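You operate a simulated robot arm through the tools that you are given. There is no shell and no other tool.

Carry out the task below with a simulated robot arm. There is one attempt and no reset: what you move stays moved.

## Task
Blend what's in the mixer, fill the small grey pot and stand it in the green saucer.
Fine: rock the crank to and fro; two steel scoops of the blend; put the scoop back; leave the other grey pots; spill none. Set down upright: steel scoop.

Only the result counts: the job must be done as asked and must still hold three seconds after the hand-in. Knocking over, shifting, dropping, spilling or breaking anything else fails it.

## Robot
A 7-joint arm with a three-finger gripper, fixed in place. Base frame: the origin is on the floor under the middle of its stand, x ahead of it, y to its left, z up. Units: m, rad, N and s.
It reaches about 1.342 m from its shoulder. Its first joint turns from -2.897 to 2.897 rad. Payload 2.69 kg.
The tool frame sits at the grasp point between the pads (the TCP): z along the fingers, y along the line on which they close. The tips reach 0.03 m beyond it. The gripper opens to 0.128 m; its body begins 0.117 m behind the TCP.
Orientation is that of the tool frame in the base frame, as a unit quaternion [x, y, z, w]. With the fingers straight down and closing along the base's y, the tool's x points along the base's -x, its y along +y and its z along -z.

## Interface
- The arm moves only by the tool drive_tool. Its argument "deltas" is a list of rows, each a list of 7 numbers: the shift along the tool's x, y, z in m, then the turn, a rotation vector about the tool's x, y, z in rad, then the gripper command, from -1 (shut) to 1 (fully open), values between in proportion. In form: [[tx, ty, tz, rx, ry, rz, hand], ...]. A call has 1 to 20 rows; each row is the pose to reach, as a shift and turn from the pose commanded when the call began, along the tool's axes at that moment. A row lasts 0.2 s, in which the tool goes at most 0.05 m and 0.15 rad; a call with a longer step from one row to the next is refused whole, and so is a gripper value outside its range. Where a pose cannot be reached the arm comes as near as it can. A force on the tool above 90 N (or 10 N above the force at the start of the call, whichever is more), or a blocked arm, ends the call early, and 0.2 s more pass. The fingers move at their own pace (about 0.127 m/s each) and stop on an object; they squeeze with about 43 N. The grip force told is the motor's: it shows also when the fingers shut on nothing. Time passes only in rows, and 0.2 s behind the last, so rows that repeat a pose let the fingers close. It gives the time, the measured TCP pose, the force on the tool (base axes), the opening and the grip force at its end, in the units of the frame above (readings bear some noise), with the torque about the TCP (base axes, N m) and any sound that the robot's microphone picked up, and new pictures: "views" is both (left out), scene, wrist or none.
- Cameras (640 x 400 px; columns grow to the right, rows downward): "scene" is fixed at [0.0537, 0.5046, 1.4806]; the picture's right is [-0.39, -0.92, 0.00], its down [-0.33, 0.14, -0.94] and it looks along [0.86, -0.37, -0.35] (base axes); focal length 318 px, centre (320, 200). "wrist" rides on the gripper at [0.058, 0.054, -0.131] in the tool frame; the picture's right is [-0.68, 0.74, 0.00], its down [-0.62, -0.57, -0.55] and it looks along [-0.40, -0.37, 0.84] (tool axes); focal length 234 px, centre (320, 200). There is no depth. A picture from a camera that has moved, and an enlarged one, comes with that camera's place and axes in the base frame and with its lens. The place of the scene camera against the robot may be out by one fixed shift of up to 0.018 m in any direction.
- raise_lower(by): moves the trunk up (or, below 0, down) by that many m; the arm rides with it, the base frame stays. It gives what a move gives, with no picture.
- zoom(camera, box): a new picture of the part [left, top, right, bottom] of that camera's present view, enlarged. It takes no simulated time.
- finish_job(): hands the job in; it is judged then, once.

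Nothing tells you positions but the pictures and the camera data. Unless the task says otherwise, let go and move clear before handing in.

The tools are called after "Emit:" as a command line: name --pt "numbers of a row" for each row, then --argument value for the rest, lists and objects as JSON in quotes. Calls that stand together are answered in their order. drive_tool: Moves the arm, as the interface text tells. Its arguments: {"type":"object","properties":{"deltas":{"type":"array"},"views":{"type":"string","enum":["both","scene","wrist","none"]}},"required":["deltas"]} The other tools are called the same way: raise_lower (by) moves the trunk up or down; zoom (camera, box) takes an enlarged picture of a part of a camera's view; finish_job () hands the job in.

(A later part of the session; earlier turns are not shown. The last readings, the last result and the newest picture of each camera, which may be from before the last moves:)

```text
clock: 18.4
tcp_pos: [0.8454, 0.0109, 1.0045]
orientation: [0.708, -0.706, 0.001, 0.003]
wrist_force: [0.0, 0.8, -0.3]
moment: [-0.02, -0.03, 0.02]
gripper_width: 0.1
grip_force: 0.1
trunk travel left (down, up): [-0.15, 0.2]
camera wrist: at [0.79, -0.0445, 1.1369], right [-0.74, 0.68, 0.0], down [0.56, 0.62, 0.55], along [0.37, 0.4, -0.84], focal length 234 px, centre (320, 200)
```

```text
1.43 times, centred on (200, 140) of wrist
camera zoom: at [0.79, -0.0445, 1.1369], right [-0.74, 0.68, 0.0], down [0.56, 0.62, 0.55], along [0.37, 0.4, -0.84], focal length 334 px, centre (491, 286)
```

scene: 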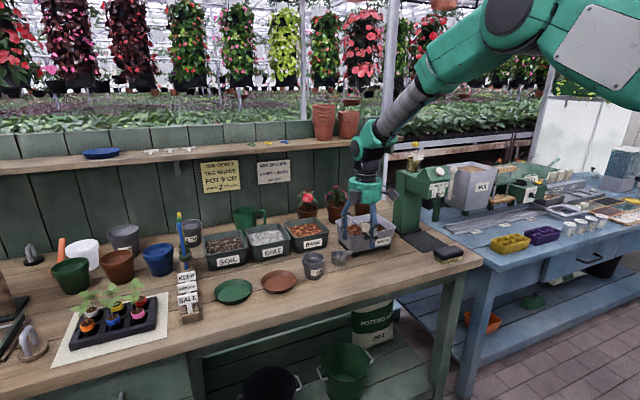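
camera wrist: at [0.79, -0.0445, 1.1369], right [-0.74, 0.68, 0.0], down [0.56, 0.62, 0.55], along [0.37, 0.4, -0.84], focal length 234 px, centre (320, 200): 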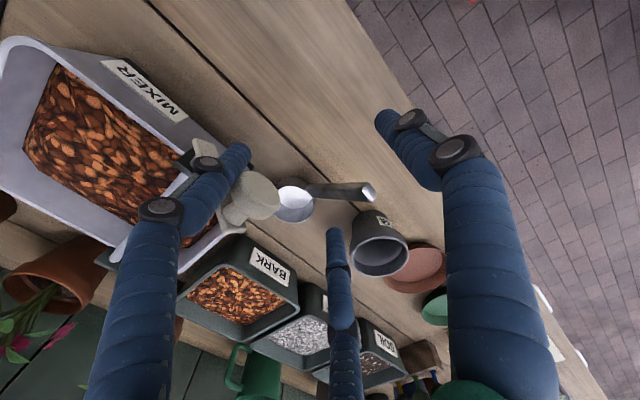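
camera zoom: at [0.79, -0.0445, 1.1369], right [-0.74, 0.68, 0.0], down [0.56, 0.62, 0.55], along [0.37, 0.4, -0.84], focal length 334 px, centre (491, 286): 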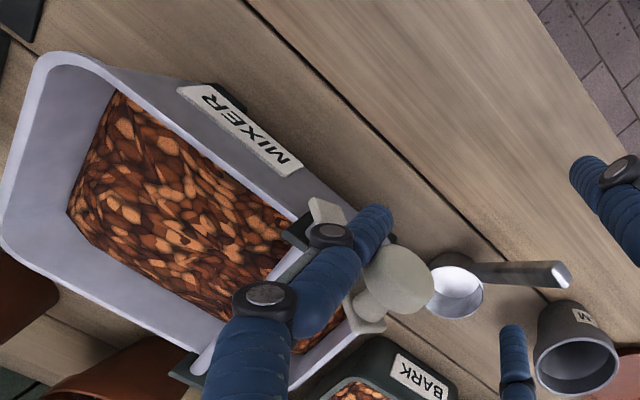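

The rocking works cleanly with low force. I'll do a full to-and-fro in one call and then check the blend.

Emit:
drive_tool --pt "0.015 0 0 0 0 0 0.56" --pt "0.03 0 0 0 0 0 0.56" --pt "0.045 0 0 0 0 0 0.56" --pt "0.06 0 0 0 0 0 0.56" --pt "0.075 0 0 0 0 0 0.56" --pt "0.09 0 0 0 0 0 0.56" --pt "0.105 0 0 0 0 0 0.56" --pt "0.12 0 0 0 0 0 0.56" --pt "0.13 0 0 0 0 0 0.56" --pt "0.138 0 0 0 0 0 0.56" --pt "0.123 0 0 0 0 0 0.56" --pt "0.108 0 0 0 0 0 0.56" --pt "0.093 0 0 0 0 0 0.56" --pt "0.078 0 0 0 0 0 0.56" --pt "0.063 0 0 0 0 0 0.56" --pt "0.048 0 0 0 0 0 0.56" --pt "0.033 0 0 0 0 0 0.56" --pt "0.018 0 0 0 0 0 0.56" --pt "0.003 0 0 0 0 0 0.56" --pt "-0.005 0 0 0 0 0 0.56" --views "scene"

Emit:
zoom --camera "scene" --box '[320, 180, 420, 280]'

Emit:
zoom --camera "wrist" --box '[0, 0, 400, 280]'

```text
clock: 22.6
tcp_pos: [0.8439, 0.0173, 1.0063]
orientation: [0.707, -0.707, 0.003, 0.003]
wrist_force: [0.3, -1.7, -0.1]
moment: [0.02, -0.02, 0.01]
gripper_width: 0.1
grip_force: 0.1
trunk travel left (down, up): [-0.15, 0.2]
```

scene: 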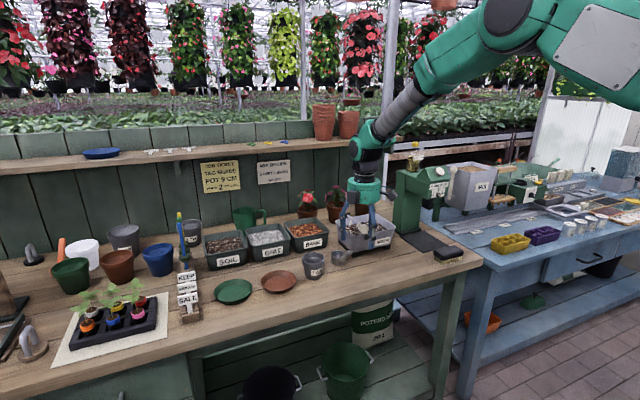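

```text
4.00 times, centred on (370, 230) of scene
camera zoom: at [0.0537, 0.5046, 1.4806], right [-0.39, -0.92, 0.0], down [-0.33, 0.14, -0.94], along [0.86, -0.37, -0.35], focal length 1272 px, centre (120, 80)
```

zoom: 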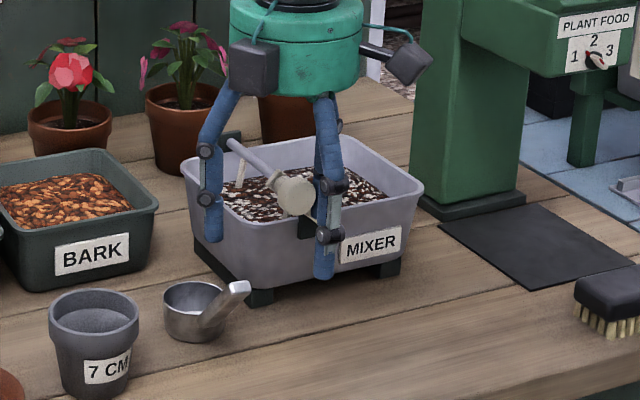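

```text
1.43 times, centred on (200, 140) of wrist
camera zoom: at [0.7896, -0.039, 1.1361], right [-0.74, 0.68, 0.0], down [0.56, 0.62, 0.55], along [0.37, 0.4, -0.84], focal length 334 px, centre (491, 286)
```

zoom: 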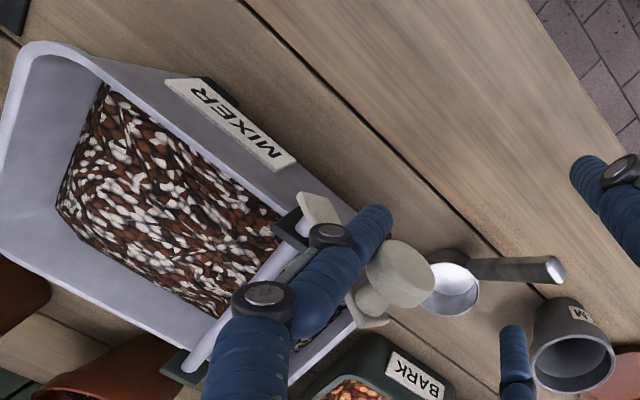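

The blend has changed: pale grit is now mixed evenly through the bark. I'll do one more to-and-fro to be sure, ending with the crank back at its starting side.

Emit:
drive_tool --pt "0.016 0 0 0 0 0 0.56" --pt "0.032 0 0 0 0 0 0.56" --pt "0.047 0 0 0 0 0 0.56" --pt "0.062 0 0 0 0 0 0.56" --pt "0.077 0 0 0 0 0 0.56" --pt "0.092 0 0 0 0 0 0.56" --pt "0.107 0 0 0 0 0 0.56" --pt "0.122 0 0 0 0 0 0.56" --pt "0.133 0 0 0 0 0 0.56" --pt "0.141 0 0 0 0 0 0.56" --pt "0.126 0 0 0 0 0 0.56" --pt "0.111 0 0 0 0 0 0.56" --pt "0.096 0 0 0 0 0 0.56" --pt "0.081 0 0 0 0 0 0.56" --pt "0.066 0 0 0 0 0 0.56" --pt "0.051 0 0 0 0 0 0.56" --pt "0.036 0 0 0 0 0 0.56" --pt "0.021 0 0 0 0 0 0.56" --pt "0.007 0 0 0 0 0 0.56" --pt "-0.002 0 0 0 0 0 0.56" --views "scene"

Emit:
zoom --camera "scene" --box '[320, 180, 420, 280]'

Emit:
zoom --camera "wrist" --box '[0, 0, 400, 280]'

```text
clock: 26.8
tcp_pos: [0.8439, 0.0188, 1.0053]
orientation: [0.708, -0.707, 0.002, 0.001]
wrist_force: [-1.0, -1.3, -1.5]
moment: [-0.03, 0.01, -0.08]
gripper_width: 0.1004
grip_force: 0.1
trunk travel left (down, up): [-0.15, 0.2]
```

scene: 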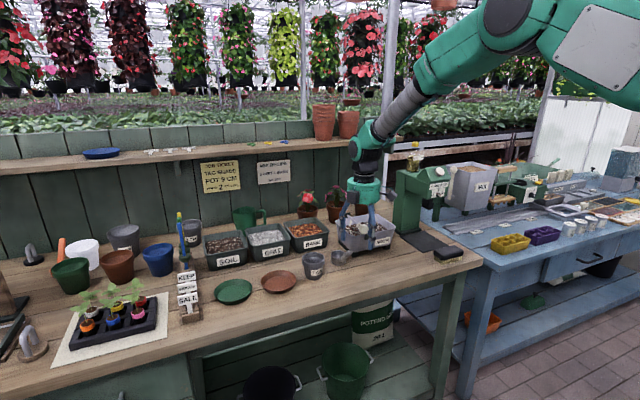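

```text
4.00 times, centred on (370, 230) of scene
camera zoom: at [0.0537, 0.5046, 1.4806], right [-0.39, -0.92, 0.0], down [-0.33, 0.14, -0.94], along [0.86, -0.37, -0.35], focal length 1272 px, centre (120, 80)
```

zoom: 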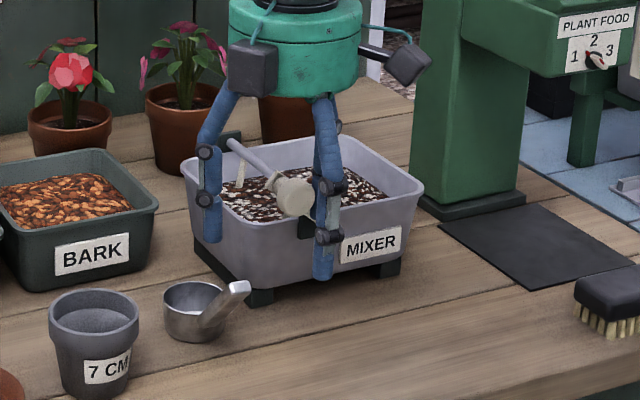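

```text
1.43 times, centred on (200, 140) of wrist
camera zoom: at [0.7897, -0.0382, 1.1356], right [-0.74, 0.68, 0.0], down [0.57, 0.62, 0.55], along [0.37, 0.4, -0.84], focal length 334 px, centre (491, 286)
```

zoom: 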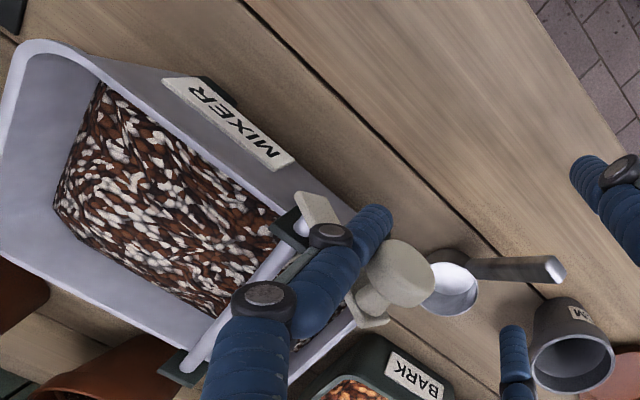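

The blend is uniform now. I'll centre the fingers off the knob and rise straight up, then look down on the mixer and scoop.

Emit:
drive_tool --pt "0.015 0 0 0 0 0 0.56" --pt "0.015 0 -0.03 0 0 0 0.56" --pt "0.015 0 -0.07 0 0 0 0.56" --pt "0.015 0 -0.12 0 0 0 0.56" --pt "0.015 0 -0.17 0 0 0 0.56" --pt "0.015 0.02 -0.22 0 0 0 0.56" --views "both"

```text
refused: row 6 steps farther than a row can; nothing moved
```

Emit:
drive_tool --pt "0.015 0 0 0 0 0 0.56" --pt "0.015 0 -0.03 0 0 0 0.56" --pt "0.015 0 -0.07 0 0 0 0.56" --pt "0.015 0 -0.115 0 0 0 0.56" --pt "0.015 0 -0.16 0 0 0 0.56" --pt "0.015 0 -0.2 0 0 0 0.56" --views "both"

Emit:
zoom --camera "wrist" --box '[80, 40, 420, 280]'

Emit:
zoom --camera "scene" --box '[290, 190, 430, 290]'

```text
clock: 28.2
tcp_pos: [0.8459, 0.0067, 1.2058]
orientation: [-0.707, 0.707, -0.002, -0.002]
wrist_force: [0.1, 0.2, -0.3]
moment: [0.03, 0.0, -0.02]
gripper_width: 0.0998
grip_force: 0.1
trunk travel left (down, up): [-0.15, 0.2]
camera wrist: at [0.7914, -0.0501, 1.337], right [-0.74, 0.68, 0.0], down [0.57, 0.62, 0.55], along [0.37, 0.4, -0.84], focal length 234 px, centre (320, 200)
```

scene: 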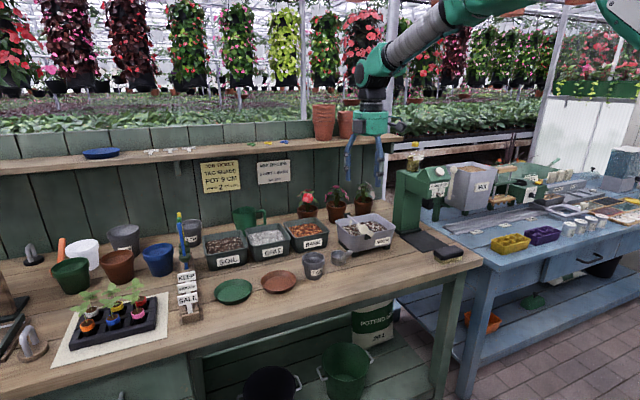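
wrist: 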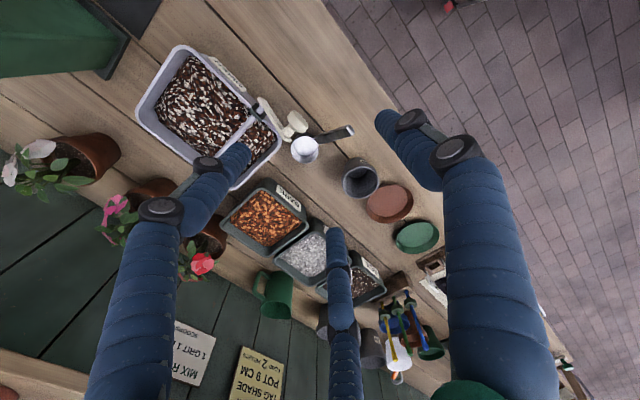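

```text
1.67 times, centred on (250, 160) of wrist
camera zoom: at [0.7914, -0.0501, 1.337], right [-0.74, 0.68, 0.0], down [0.57, 0.62, 0.55], along [0.37, 0.4, -0.84], focal length 390 px, centre (437, 267)
```

zoom: 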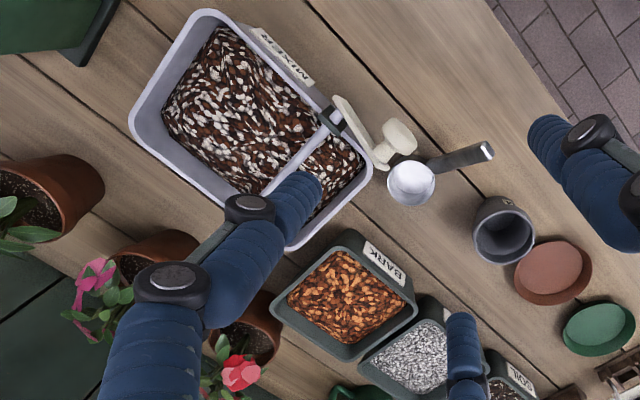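

```text
4.00 times, centred on (360, 240) of scene
camera zoom: at [0.0537, 0.5046, 1.4806], right [-0.39, -0.92, 0.0], down [-0.33, 0.14, -0.94], along [0.86, -0.37, -0.35], focal length 1272 px, centre (160, 40)
```

zoom: 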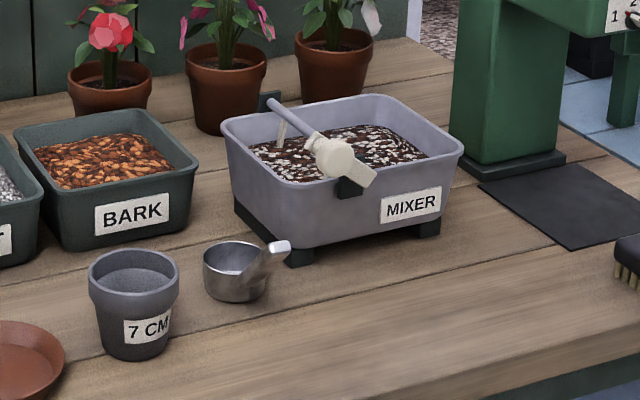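

Mixer blended; crank is back at its starting side. Next I'll turn the hand toward a pencil-like grip on the scoop handle (tool pointing forward-down, camera on top), backing off toward (0.72, 0.065, 1.10).

Emit:
drive_tool --pt "-0.0053 0.0115 0.0096 0 -0.0573 0.1382 0.56" --pt "-0.0105 0.0229 0.0193 0 -0.1145 0.2764 0.56" --pt "-0.0158 0.0344 0.0289 0 -0.1718 0.4146 0.56" --pt "-0.0211 0.0458 0.0385 0 -0.2291 0.5529 0.56" --pt "-0.0264 0.0573 0.0482 0 -0.2863 0.6911 0.56" --pt "-0.0316 0.0687 0.0578 0 -0.3436 0.8293 0.56" --pt "-0.0369 0.0802 0.0675 0 -0.4009 0.9675 0.56" --pt "-0.0422 0.0916 0.0771 0 -0.4581 1.1057 0.56" --pt "-0.0475 0.1031 0.0867 0 -0.5154 1.2439 0.56" --pt "-0.0527 0.1145 0.0964 0 -0.5727 1.3821 0.56" --pt "-0.058 0.126 0.106 0 -0.6299 1.5204 0.56" --views "none"

Emit:
drive_tool --pt "0 0 0 0 -0.0573 0.1382 0.56" --pt "0 0 0 0 -0.1145 0.2764 0.56" --pt "0 0 0 0 -0.1718 0.4146 0.56" --pt "0 0 0 0 -0.2291 0.5529 0.56" --pt "0 0 0 0 -0.2863 0.6911 0.56" --pt "0 0 0 0 -0.3436 0.8293 0.56" --pt "0 0 0 0 -0.4009 0.9675 0.56" --pt "0 0 0 0 -0.4581 1.1057 0.56" --pt "0 0 0 0 -0.5154 1.2439 0.56" --pt "0 0 0 0 -0.5727 1.3821 0.56" --views "both"

```text
clock: 30.6
tcp_pos: [0.7185, 0.0605, 1.1002]
orientation: [-0.001, 0.96, 0.196, 0.199]
wrist_force: [1.2, -0.2, -0.3]
moment: [0.01, 0.02, 0.01]
gripper_width: 0.1001
grip_force: 0.1
trunk travel left (down, up): [-0.15, 0.2]
```

```text
clock: 32.8
tcp_pos: [0.7172, 0.0616, 1.0991]
orientation: [0.653, 0.653, 0.269, 0.273]
wrist_force: [0.0, 0.6, 0.4]
moment: [0.0, 0.01, 0.0]
gripper_width: 0.0998
grip_force: 0.0
trunk travel left (down, up): [-0.15, 0.2]
camera wrist: at [0.6629, 0.1229, 1.2289], right [0.52, -0.68, 0.52], down [-0.79, -0.61, -0.01], along [0.33, -0.41, -0.85], focal length 234 px, centre (320, 200)
```

scene: 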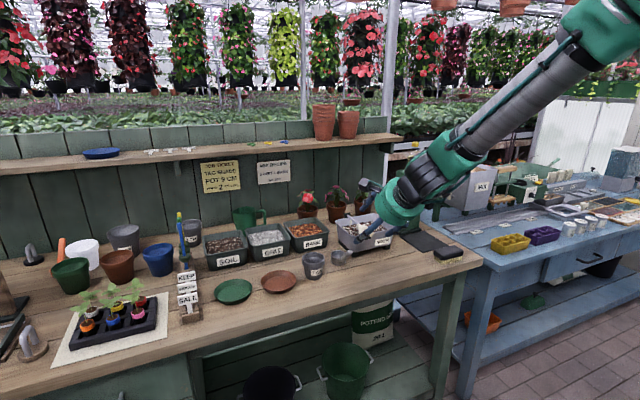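
wrist: 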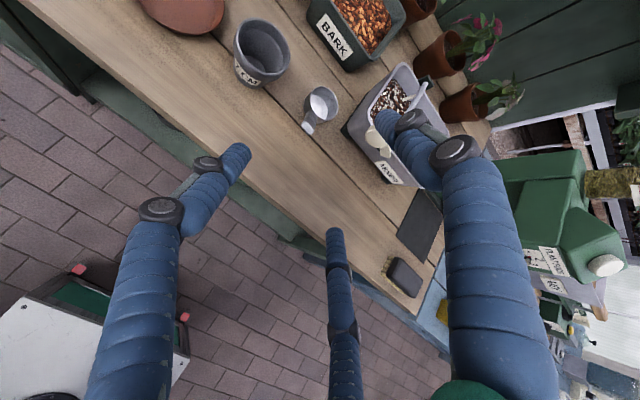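

The e=45° pose is comfortable and shows the scoop and pot well. I'll zoom in to measure the handle.

Emit:
zoom --camera "wrist" --box '[220, 20, 460, 190]'

```text
2.35 times, centred on (340, 105) of wrist
camera zoom: at [0.6629, 0.1229, 1.2289], right [0.52, -0.68, 0.52], down [-0.79, -0.61, -0.01], along [0.33, -0.41, -0.85], focal length 551 px, centre (273, 424)
```

zoom: 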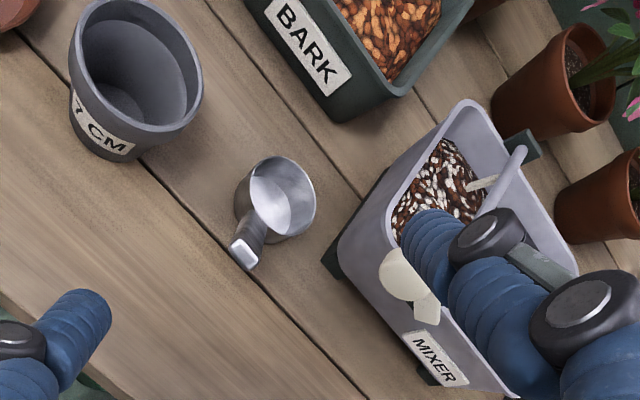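

The handle tip is about (0.831, 0.068, 0.961), sloping ~45° down to the cup (rim centre (0.928, 0.058, 0.893)); the bench is about z 0.86. I'll line up the hand along the handle at a pre-grasp point.

Emit:
drive_tool --pt "0.003 -0.004 0.027 0 -0.02 0.02 0.0" --pt "0.006 -0.008 0.054 0 -0.04 0.04 -0.06" --pt "0.009 -0.012 0.081 0 -0.06 0.06 -0.06" --pt "0.012 -0.0163 0.108 0 -0.078 0.078 -0.06" --views "both"

Emit:
zoom --camera "wrist" --box '[220, 60, 420, 220]'

```text
clock: 33.8
tcp_pos: [0.7835, 0.076, 1.0121]
orientation: [0.687, 0.617, 0.255, 0.288]
wrist_force: [0.0, -1.1, 1.1]
moment: [0.0, -0.02, -0.01]
gripper_width: 0.06
grip_force: 0.1
trunk travel left (down, up): [-0.15, 0.2]
camera wrist: at [0.7338, 0.1404, 1.1408], right [0.44, -0.73, 0.52], down [-0.85, -0.53, -0.01], along [0.28, -0.44, -0.85], focal length 234 px, centre (320, 200)
```

scene: 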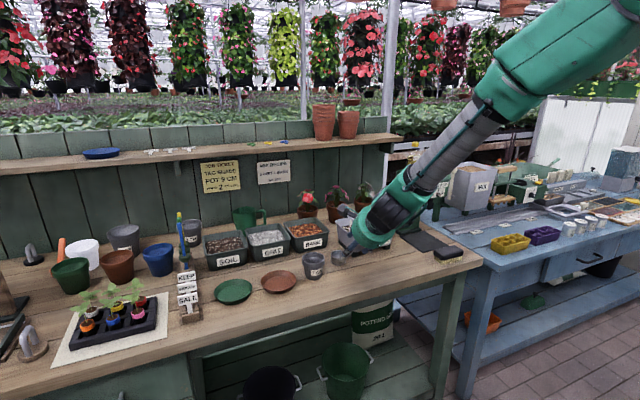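
wrist: 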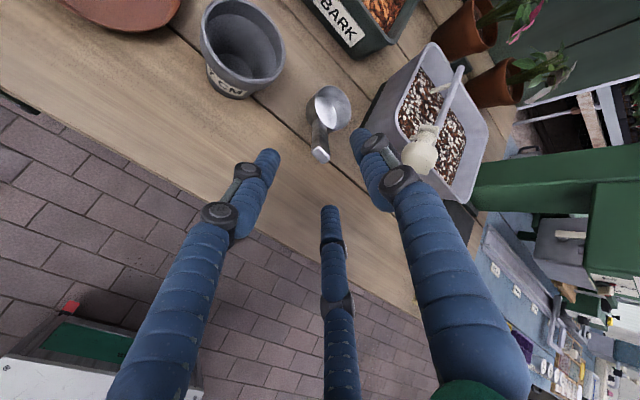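

```text
2.50 times, centred on (320, 140) of wrist
camera zoom: at [0.7338, 0.1404, 1.1408], right [0.44, -0.73, 0.52], down [-0.85, -0.53, -0.01], along [0.28, -0.44, -0.85], focal length 585 px, centre (320, 350)
```

zoom: 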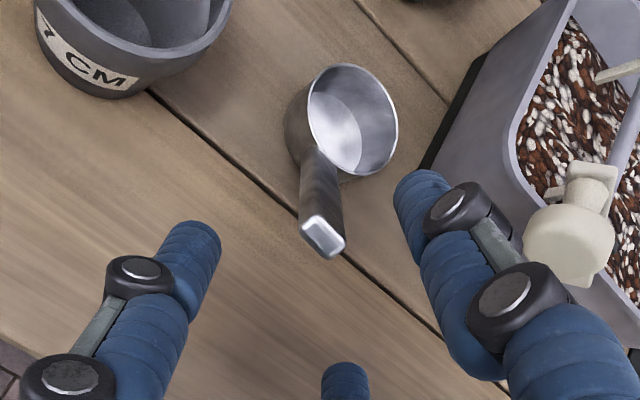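

The tool axis lines up with the handle to within a millimetre or so, with the tip 0.065 m ahead. I'll advance 0.09 m along it and look before closing.

Emit:
drive_tool --pt "0 0 0.025 0 0 0 -0.06" --pt "0 0 0.05 0 0 0 -0.06" --pt "0 0 0.07 0 0 0 -0.06" --pt "0 0 0.09 0 0 0 -0.06" --views "both"

Emit:
zoom --camera "wrist" --box '[200, 80, 440, 260]'

Emit:
zoom --camera "scene" --box '[290, 200, 430, 300]'

```text
clock: 34.8
tcp_pos: [0.8454, 0.0676, 0.9492]
orientation: [0.687, 0.617, 0.254, 0.288]
wrist_force: [-0.2, -0.2, 0.0]
moment: [0.02, 0.02, -0.01]
gripper_width: 0.06
grip_force: 0.0
trunk travel left (down, up): [-0.15, 0.2]
camera wrist: at [0.7972, 0.1331, 1.0783], right [0.44, -0.73, 0.52], down [-0.85, -0.53, -0.01], along [0.28, -0.44, -0.85], focal length 234 px, centre (320, 200)
```

scene: 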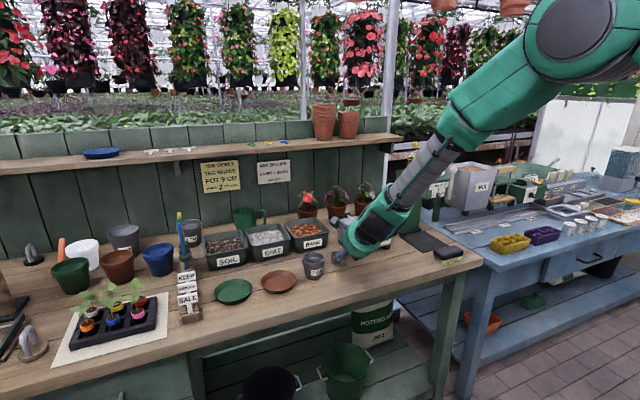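
wrist: 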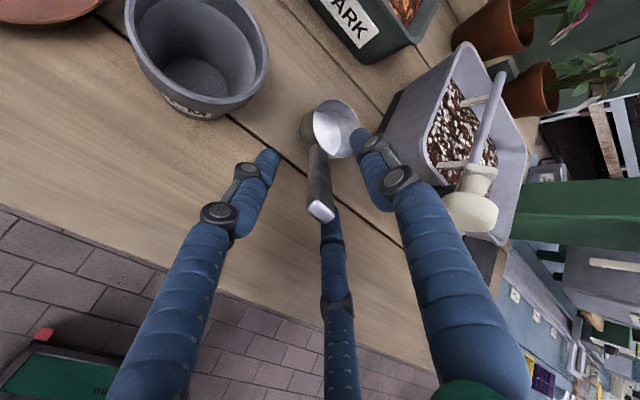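

```text
2.22 times, centred on (320, 170) of wrist
camera zoom: at [0.7972, 0.1331, 1.0783], right [0.44, -0.73, 0.52], down [-0.85, -0.53, -0.01], along [0.28, -0.44, -0.85], focal length 520 px, centre (320, 267)
```

zoom: 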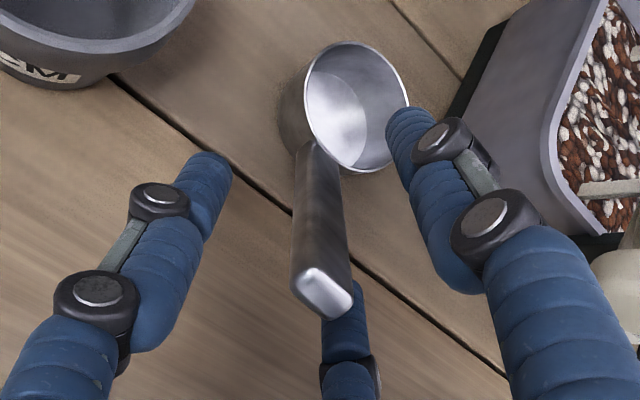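

```text
4.00 times, centred on (360, 250) of scene
camera zoom: at [0.0537, 0.5046, 1.4806], right [-0.39, -0.92, 0.0], down [-0.33, 0.14, -0.94], along [0.86, -0.37, -0.35], focal length 1272 px, centre (160, 0)
```

zoom: 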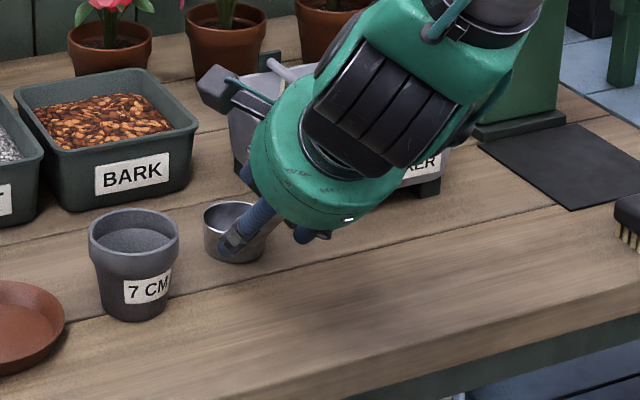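

The handle lies between the three fingers with the TCP about 25 mm in from its end. I'll close on it here and check the grip.

Emit:
drive_tool --pt "0 0 0 0 0 0 -0.3" --pt "0 0 0 0 0 0 -0.6" --pt "0 0 0 0 0 0 -1" --pt "0 0 0 0 0 0 -1" --pt "0 0 0 0 0 0 -1" --views "both"

Emit:
zoom --camera "wrist" --box '[200, 80, 440, 260]'

Emit:
zoom --camera "scene" --box '[290, 200, 430, 300]'

```text
clock: 36.0
tcp_pos: [0.8446, 0.0663, 0.9484]
orientation: [0.688, 0.617, 0.254, 0.287]
wrist_force: [1.2, 0.1, -0.4]
moment: [0.03, 0.05, 0.02]
gripper_width: 0.0225
grip_force: 43.2
trunk travel left (down, up): [-0.15, 0.2]
camera wrist: at [0.7972, 0.133, 1.0783], right [0.44, -0.73, 0.52], down [-0.85, -0.53, -0.01], along [0.28, -0.44, -0.85], focal length 234 px, centre (320, 200)
```

scene: 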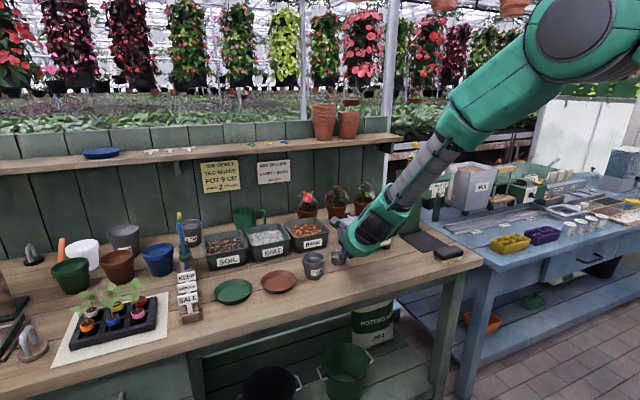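
wrist: 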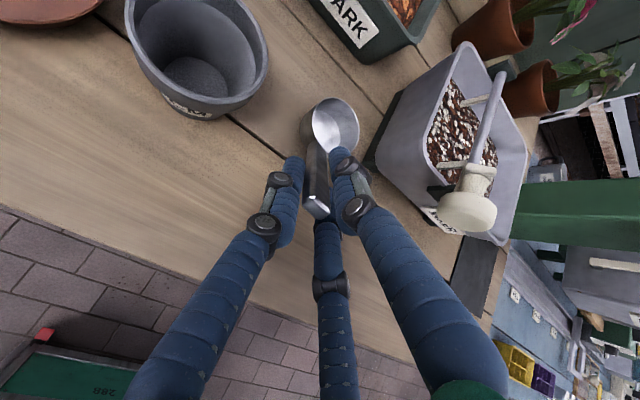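

```text
2.22 times, centred on (320, 170) of wrist
camera zoom: at [0.7972, 0.133, 1.0783], right [0.44, -0.73, 0.52], down [-0.85, -0.53, -0.01], along [0.28, -0.44, -0.85], focal length 520 px, centre (320, 267)
```

zoom: 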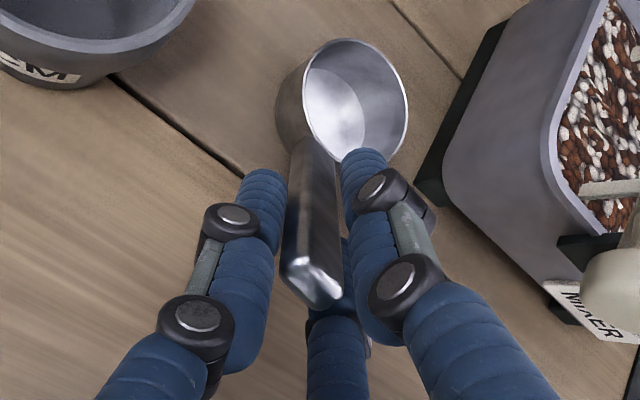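

```text
4.00 times, centred on (360, 250) of scene
camera zoom: at [0.0537, 0.5046, 1.4806], right [-0.39, -0.92, 0.0], down [-0.33, 0.14, -0.94], along [0.86, -0.37, -0.35], focal length 1272 px, centre (160, 0)
```

zoom: 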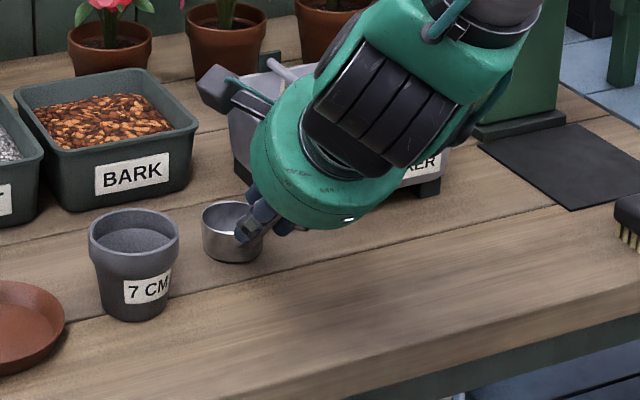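

The grip holds at 22.5 mm width with 43 N. I'll lift the scoop about 12 cm and check that it is held firmly and level.

Emit:
drive_tool --pt "0 0.014 -0.014 0 0 0 -1" --pt "0 0.035 -0.035 0 0 0 -1" --pt "0 0.06 -0.06 0 0 0 -1" --pt "0 0.085 -0.085 0 0 0 -1" --pt "0 0.085 -0.085 0 0 0 -1" --views "both"

Emit:
zoom --camera "wrist" --box '[200, 80, 440, 260]'

Emit:
zoom --camera "scene" --box '[290, 170, 430, 270]'

```text
clock: 37.2
tcp_pos: [0.8465, 0.0657, 1.0693]
orientation: [0.687, 0.617, 0.254, 0.288]
wrist_force: [-0.3, -0.4, -0.3]
moment: [0.02, 0.08, 0.04]
gripper_width: 0.0225
grip_force: 42.8
trunk travel left (down, up): [-0.15, 0.2]
camera wrist: at [0.7974, 0.1317, 1.199], right [0.44, -0.73, 0.52], down [-0.85, -0.53, -0.01], along [0.28, -0.44, -0.85], focal length 234 px, centre (320, 200)
```

scene: 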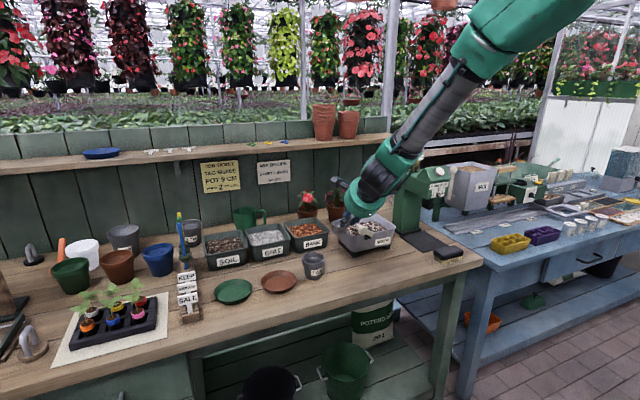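
wrist: 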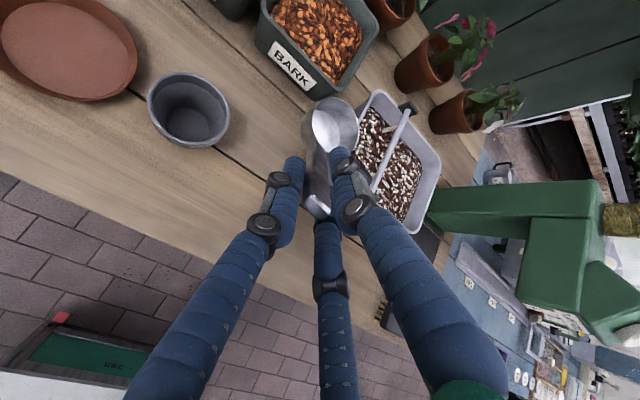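

```text
2.22 times, centred on (320, 170) of wrist
camera zoom: at [0.7974, 0.1317, 1.199], right [0.44, -0.73, 0.52], down [-0.85, -0.53, -0.01], along [0.28, -0.44, -0.85], focal length 520 px, centre (320, 267)
```

zoom: 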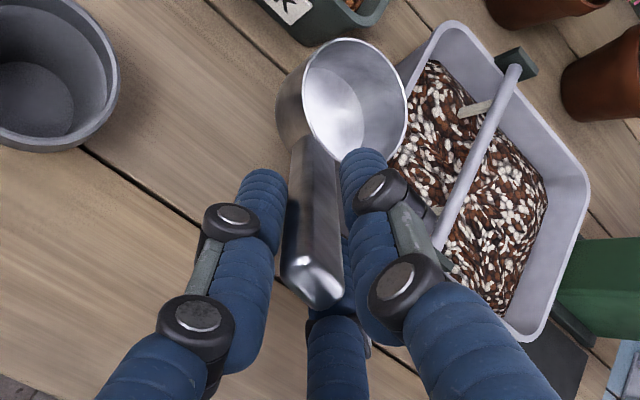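

```text
4.00 times, centred on (360, 220) of scene
camera zoom: at [0.0537, 0.5046, 1.4806], right [-0.39, -0.92, 0.0], down [-0.33, 0.14, -0.94], along [0.86, -0.37, -0.35], focal length 1272 px, centre (160, 120)
```

zoom: 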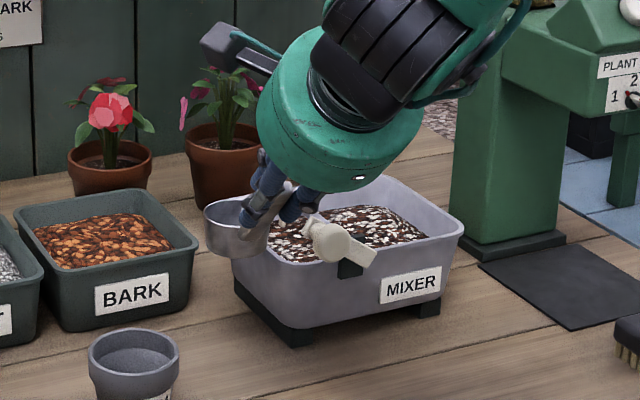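

The scoop is held firmly and its cup looks level. Now I'll carry it over the right half of the mixer bed (clear of the crank and shaft) at a safe height and look.

Emit:
drive_tool --pt "0 0.02 -0.02 0 0 0 -1" --pt "-0.0003 0.0391 -0.0388 0 0 0 -1" --pt "-0.0246 0.0492 -0.0285 0 0 0 -1" --pt "-0.0488 0.0592 -0.0181 0 0 0 -1" --pt "-0.0731 0.0693 -0.0078 0 0 0 -1" --pt "-0.0976 0.0795 0.0027 0 0 0 -1" --pt "-0.122 0.0898 0.0131 0 0 0 -1" --pt "-0.1465 0.1 0.0236 0 0 0 -1" --views "both"

Emit:
zoom --camera "wrist" --box '[220, 60, 420, 220]'

Emit:
zoom --camera "scene" --box '[310, 160, 430, 260]'

```text
clock: 39.0
tcp_pos: [0.9187, -0.088, 1.1221]
orientation: [0.688, 0.617, 0.254, 0.287]
wrist_force: [-0.1, -0.3, -0.4]
moment: [0.0, 0.03, -0.02]
gripper_width: 0.0226
grip_force: 43.1
trunk travel left (down, up): [-0.15, 0.2]
camera wrist: at [0.8687, -0.0221, 1.2518], right [0.44, -0.73, 0.52], down [-0.85, -0.53, -0.01], along [0.28, -0.44, -0.85], focal length 234 px, centre (320, 200)
```

scene: 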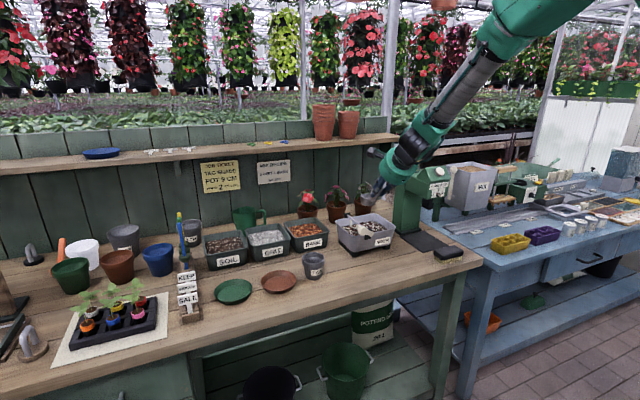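
wrist: 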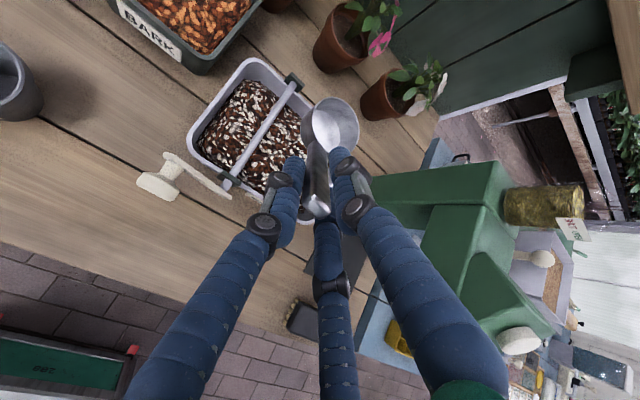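

```text
2.50 times, centred on (320, 140) of wrist
camera zoom: at [0.8687, -0.0221, 1.2518], right [0.44, -0.73, 0.52], down [-0.85, -0.53, -0.01], along [0.28, -0.44, -0.85], focal length 585 px, centre (320, 350)
```

zoom: 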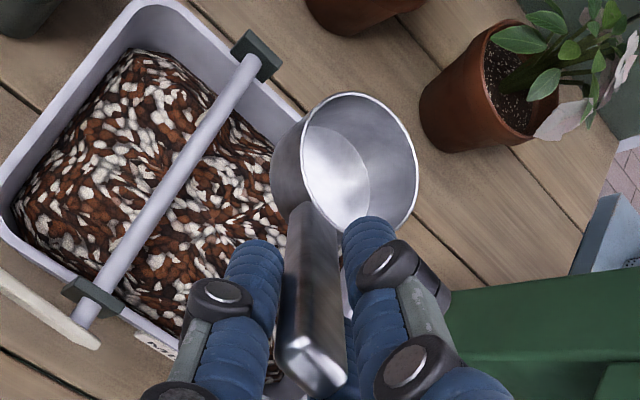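

```text
4.00 times, centred on (370, 210) of scene
camera zoom: at [0.0537, 0.5046, 1.4806], right [-0.39, -0.92, 0.0], down [-0.33, 0.14, -0.94], along [0.86, -0.37, -0.35], focal length 1272 px, centre (120, 160)
```

zoom: 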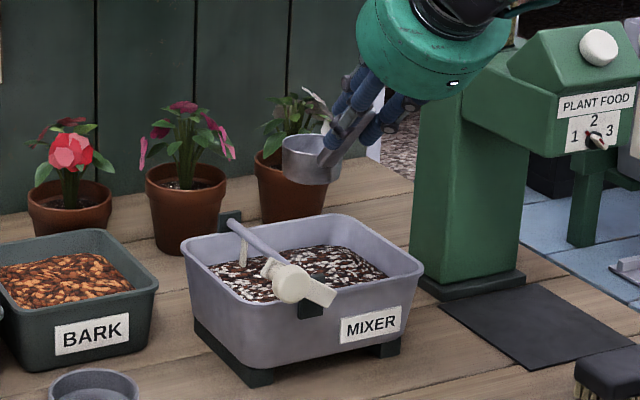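

The cup is over the right side of the bed, about x 1.00, y −0.096, and the bed surface is near z 0.945. I'll tilt the scoop nose-down about 30° and plunge it gently, watching the force.

Emit:
drive_tool --pt "0 -0.0005 0.0073 0.131 0 0 -1" --pt "0 -0.0011 0.0146 0.262 0 0 -1" --pt "0 -0.0016 0.0219 0.393 0 0 -1" --pt "0 -0.0022 0.0292 0.5236 0 0 -1" --pt "0 -0.0186 0.0454 0.5236 0 0 -1" --pt "0 -0.0349 0.0616 0.5236 0 0 -1" --pt "0 -0.044 0.0705 0.5236 0 0 -1" --views "both"

Emit:
zoom --camera "wrist" --box '[220, 60, 420, 220]'

Emit:
zoom --camera "scene" --box '[310, 160, 430, 260]'

```text
clock: 40.6
tcp_pos: [0.9339, -0.0909, 1.0412]
orientation: [0.738, 0.662, 0.084, 0.099]
wrist_force: [-0.2, -0.4, -1.0]
moment: [0.05, 0.06, 0.03]
gripper_width: 0.0228
grip_force: 43.0
out of reach, approached as far as the arm can: row 1
trunk travel left (down, up): [-0.15, 0.2]
camera wrist: at [0.9585, -0.0316, 1.1803], right [0.63, -0.75, 0.19], down [-0.75, -0.53, 0.39], along [-0.19, -0.39, -0.9], focal length 234 px, centre (320, 200)
```

scene: 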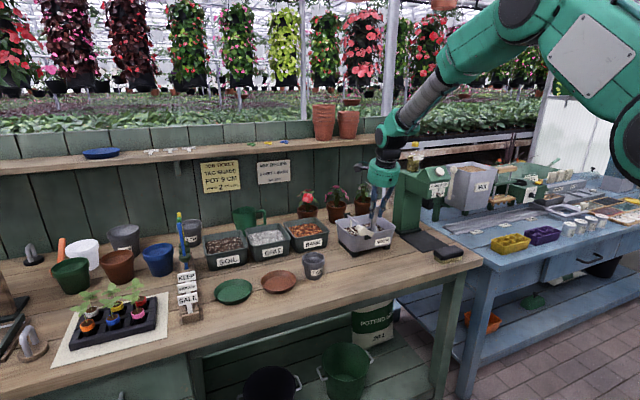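
wrist: 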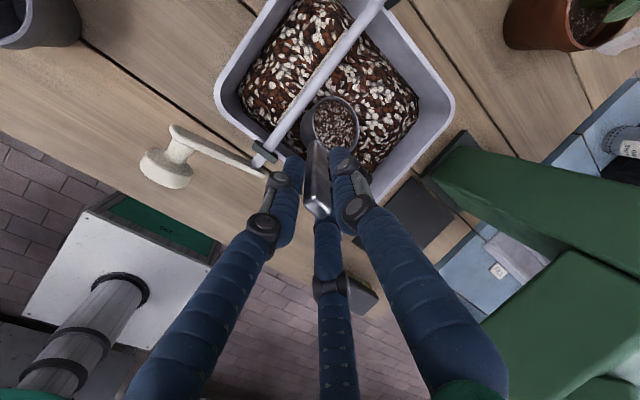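

```text
2.50 times, centred on (320, 140) of wrist
camera zoom: at [0.9585, -0.0316, 1.1803], right [0.63, -0.75, 0.19], down [-0.75, -0.53, 0.39], along [-0.19, -0.39, -0.9], focal length 585 px, centre (320, 350)
```

zoom: 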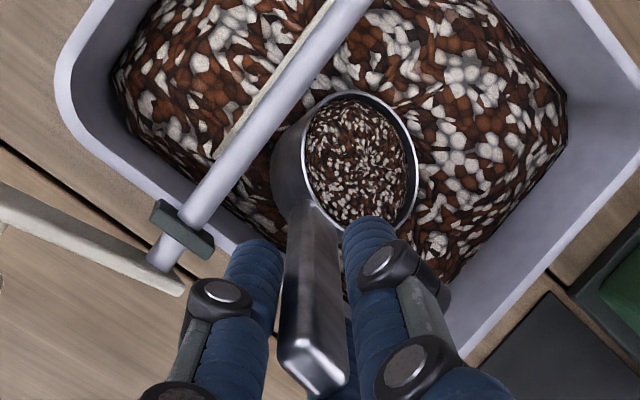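

```text
4.00 times, centred on (370, 210) of scene
camera zoom: at [0.0537, 0.5046, 1.4806], right [-0.39, -0.92, 0.0], down [-0.33, 0.14, -0.94], along [0.86, -0.37, -0.35], focal length 1272 px, centre (120, 160)
```

zoom: 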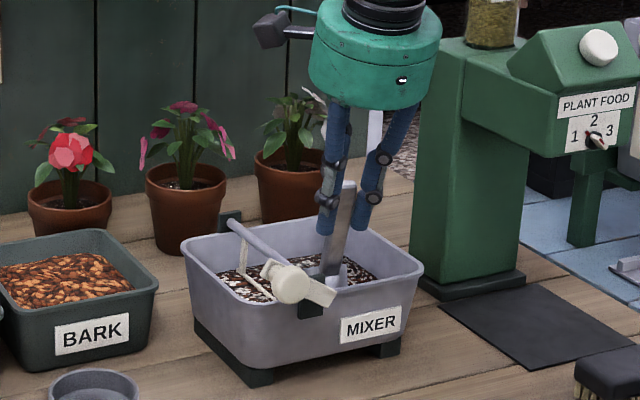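

The scoop has already begun to fill (blend shows in the cup). I'll go slightly deeper, push forward and curl it toward level while still in the bed, then check.

Emit:
drive_tool --pt "0 -0.0034 0.0125 0 0 0 -1" --pt "0 -0.0025 0.019 -0.087 0 0 -1" --pt "0 -0.0017 0.0254 -0.1745 0 0 -1" --pt "0 -0.0062 0.029 -0.2443 0 0 -1" --pt "0 -0.0106 0.0325 -0.3142 0 0 -1" --views "both"

Emit:
zoom --camera "wrist" --box '[220, 60, 420, 220]'

Emit:
zoom --camera "scene" --box '[310, 160, 430, 260]'

```text
clock: 41.8
tcp_pos: [0.9351, -0.0898, 1.0076]
orientation: [0.714, 0.639, 0.188, 0.214]
wrist_force: [0.4, 0.8, -1.4]
moment: [0.0, 0.11, 0.0]
gripper_width: 0.0227
grip_force: 42.9
trunk travel left (down, up): [-0.15, 0.2]
camera wrist: at [0.914, -0.0271, 1.1471], right [0.54, -0.74, 0.41], down [-0.84, -0.53, 0.15], along [0.1, -0.42, -0.9], focal length 234 px, centre (320, 200)
```

scene: 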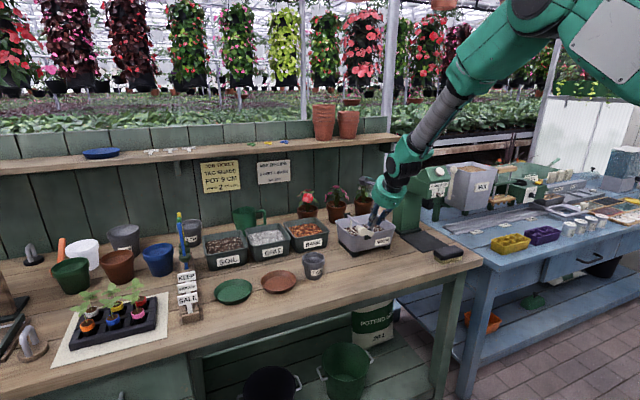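
wrist: 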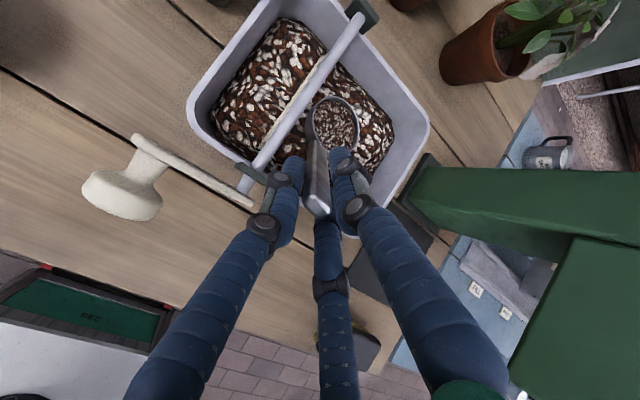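

```text
2.50 times, centred on (320, 140) of wrist
camera zoom: at [0.914, -0.0271, 1.1471], right [0.54, -0.74, 0.41], down [-0.84, -0.53, 0.15], along [0.1, -0.42, -0.9], focal length 585 px, centre (320, 350)
```

zoom: 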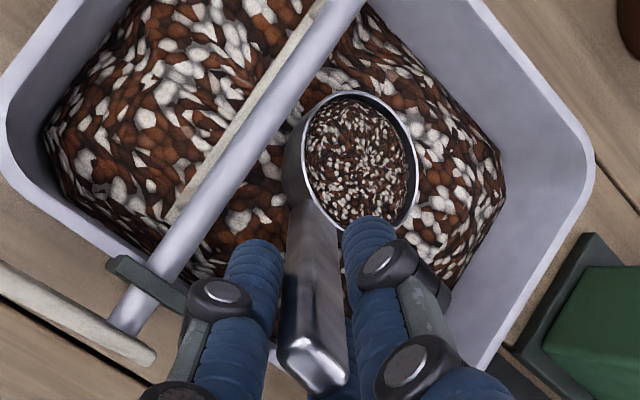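

```text
4.00 times, centred on (370, 210) of scene
camera zoom: at [0.0537, 0.5046, 1.4806], right [-0.39, -0.92, 0.0], down [-0.33, 0.14, -0.94], along [0.86, -0.37, -0.35], focal length 1272 px, centre (120, 160)
```

zoom: 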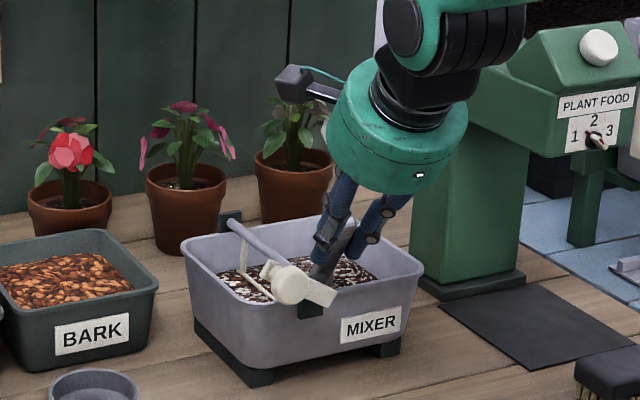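

The cup is full. I'll level it as it leaves the bed and lift it straight up slowly.

Emit:
drive_tool --pt "0 0.0004 -0.0071 -0.0524 0 0 -1" --pt "0 0.0008 -0.0142 -0.1047 0 0 -1" --pt "0 0.0032 -0.0255 -0.157 0 0 -1" --pt "0 0.0057 -0.0368 -0.2094 0 0 -1" --pt "0 0.0172 -0.0562 -0.2094 0 0 -1" --pt "0 0.0286 -0.0755 -0.2094 0 0 -1" --pt "0 0.0393 -0.0919 -0.2094 0 0 -1" --pt "0 0.0501 -0.1083 -0.2094 0 0 -1" --views "both"

Emit:
zoom --camera "wrist" --box '[220, 60, 420, 220]'

Emit:
zoom --camera "scene" --box '[310, 160, 430, 260]'

```text
clock: 43.6
tcp_pos: [0.918, -0.0884, 1.1277]
orientation: [0.688, 0.617, 0.253, 0.286]
wrist_force: [0.9, 0.0, -1.3]
moment: [0.0, 0.08, 0.0]
gripper_width: 0.0227
grip_force: 43.4
trunk travel left (down, up): [-0.15, 0.2]
camera wrist: at [0.869, -0.0215, 1.2572], right [0.44, -0.73, 0.52], down [-0.85, -0.53, -0.01], along [0.28, -0.44, -0.85], focal length 234 px, centre (320, 200)
```

scene: 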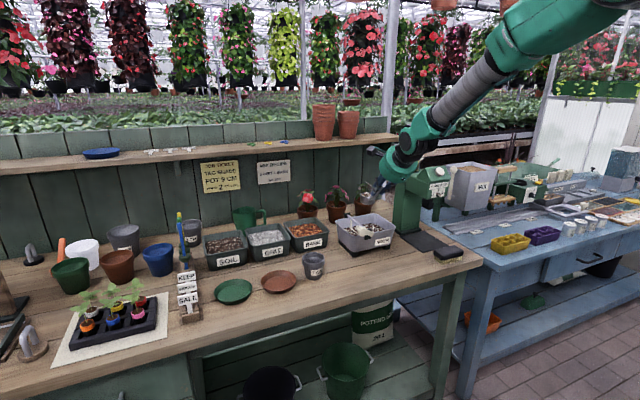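
wrist: 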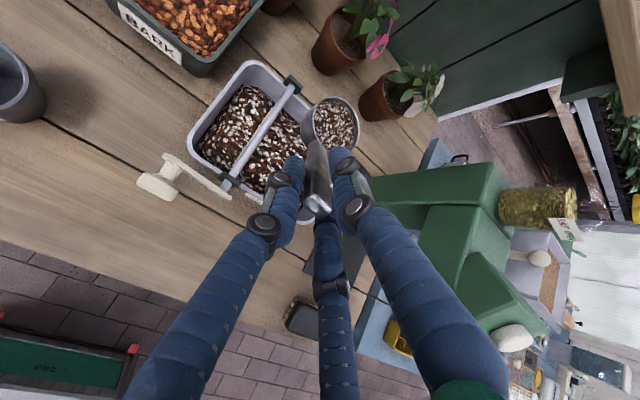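

```text
2.50 times, centred on (320, 140) of wrist
camera zoom: at [0.869, -0.0215, 1.2572], right [0.44, -0.73, 0.52], down [-0.85, -0.53, -0.01], along [0.28, -0.44, -0.85], focal length 585 px, centre (320, 350)
```

zoom: 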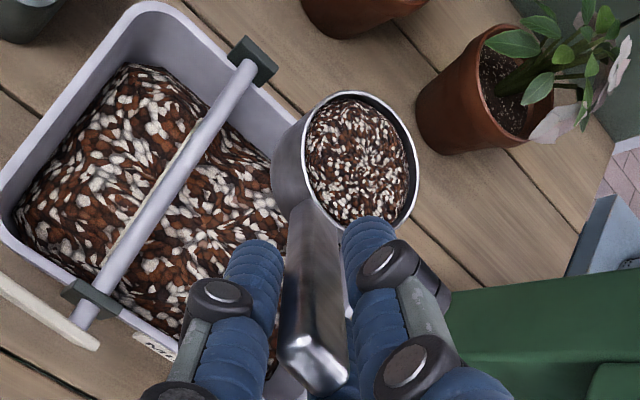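

```text
4.00 times, centred on (370, 210) of scene
camera zoom: at [0.0537, 0.5046, 1.4806], right [-0.39, -0.92, 0.0], down [-0.33, 0.14, -0.94], along [0.86, -0.37, -0.35], focal length 1272 px, centre (120, 160)
```

zoom: 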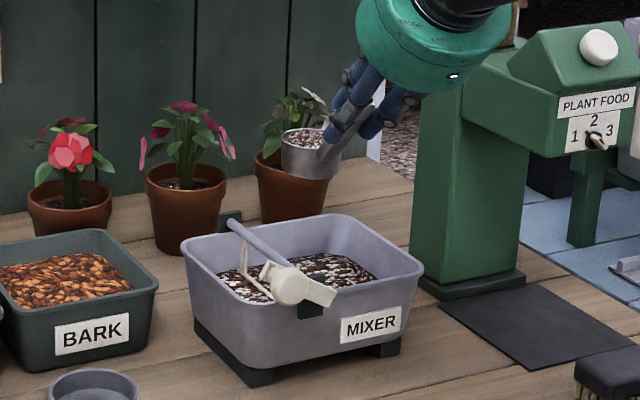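

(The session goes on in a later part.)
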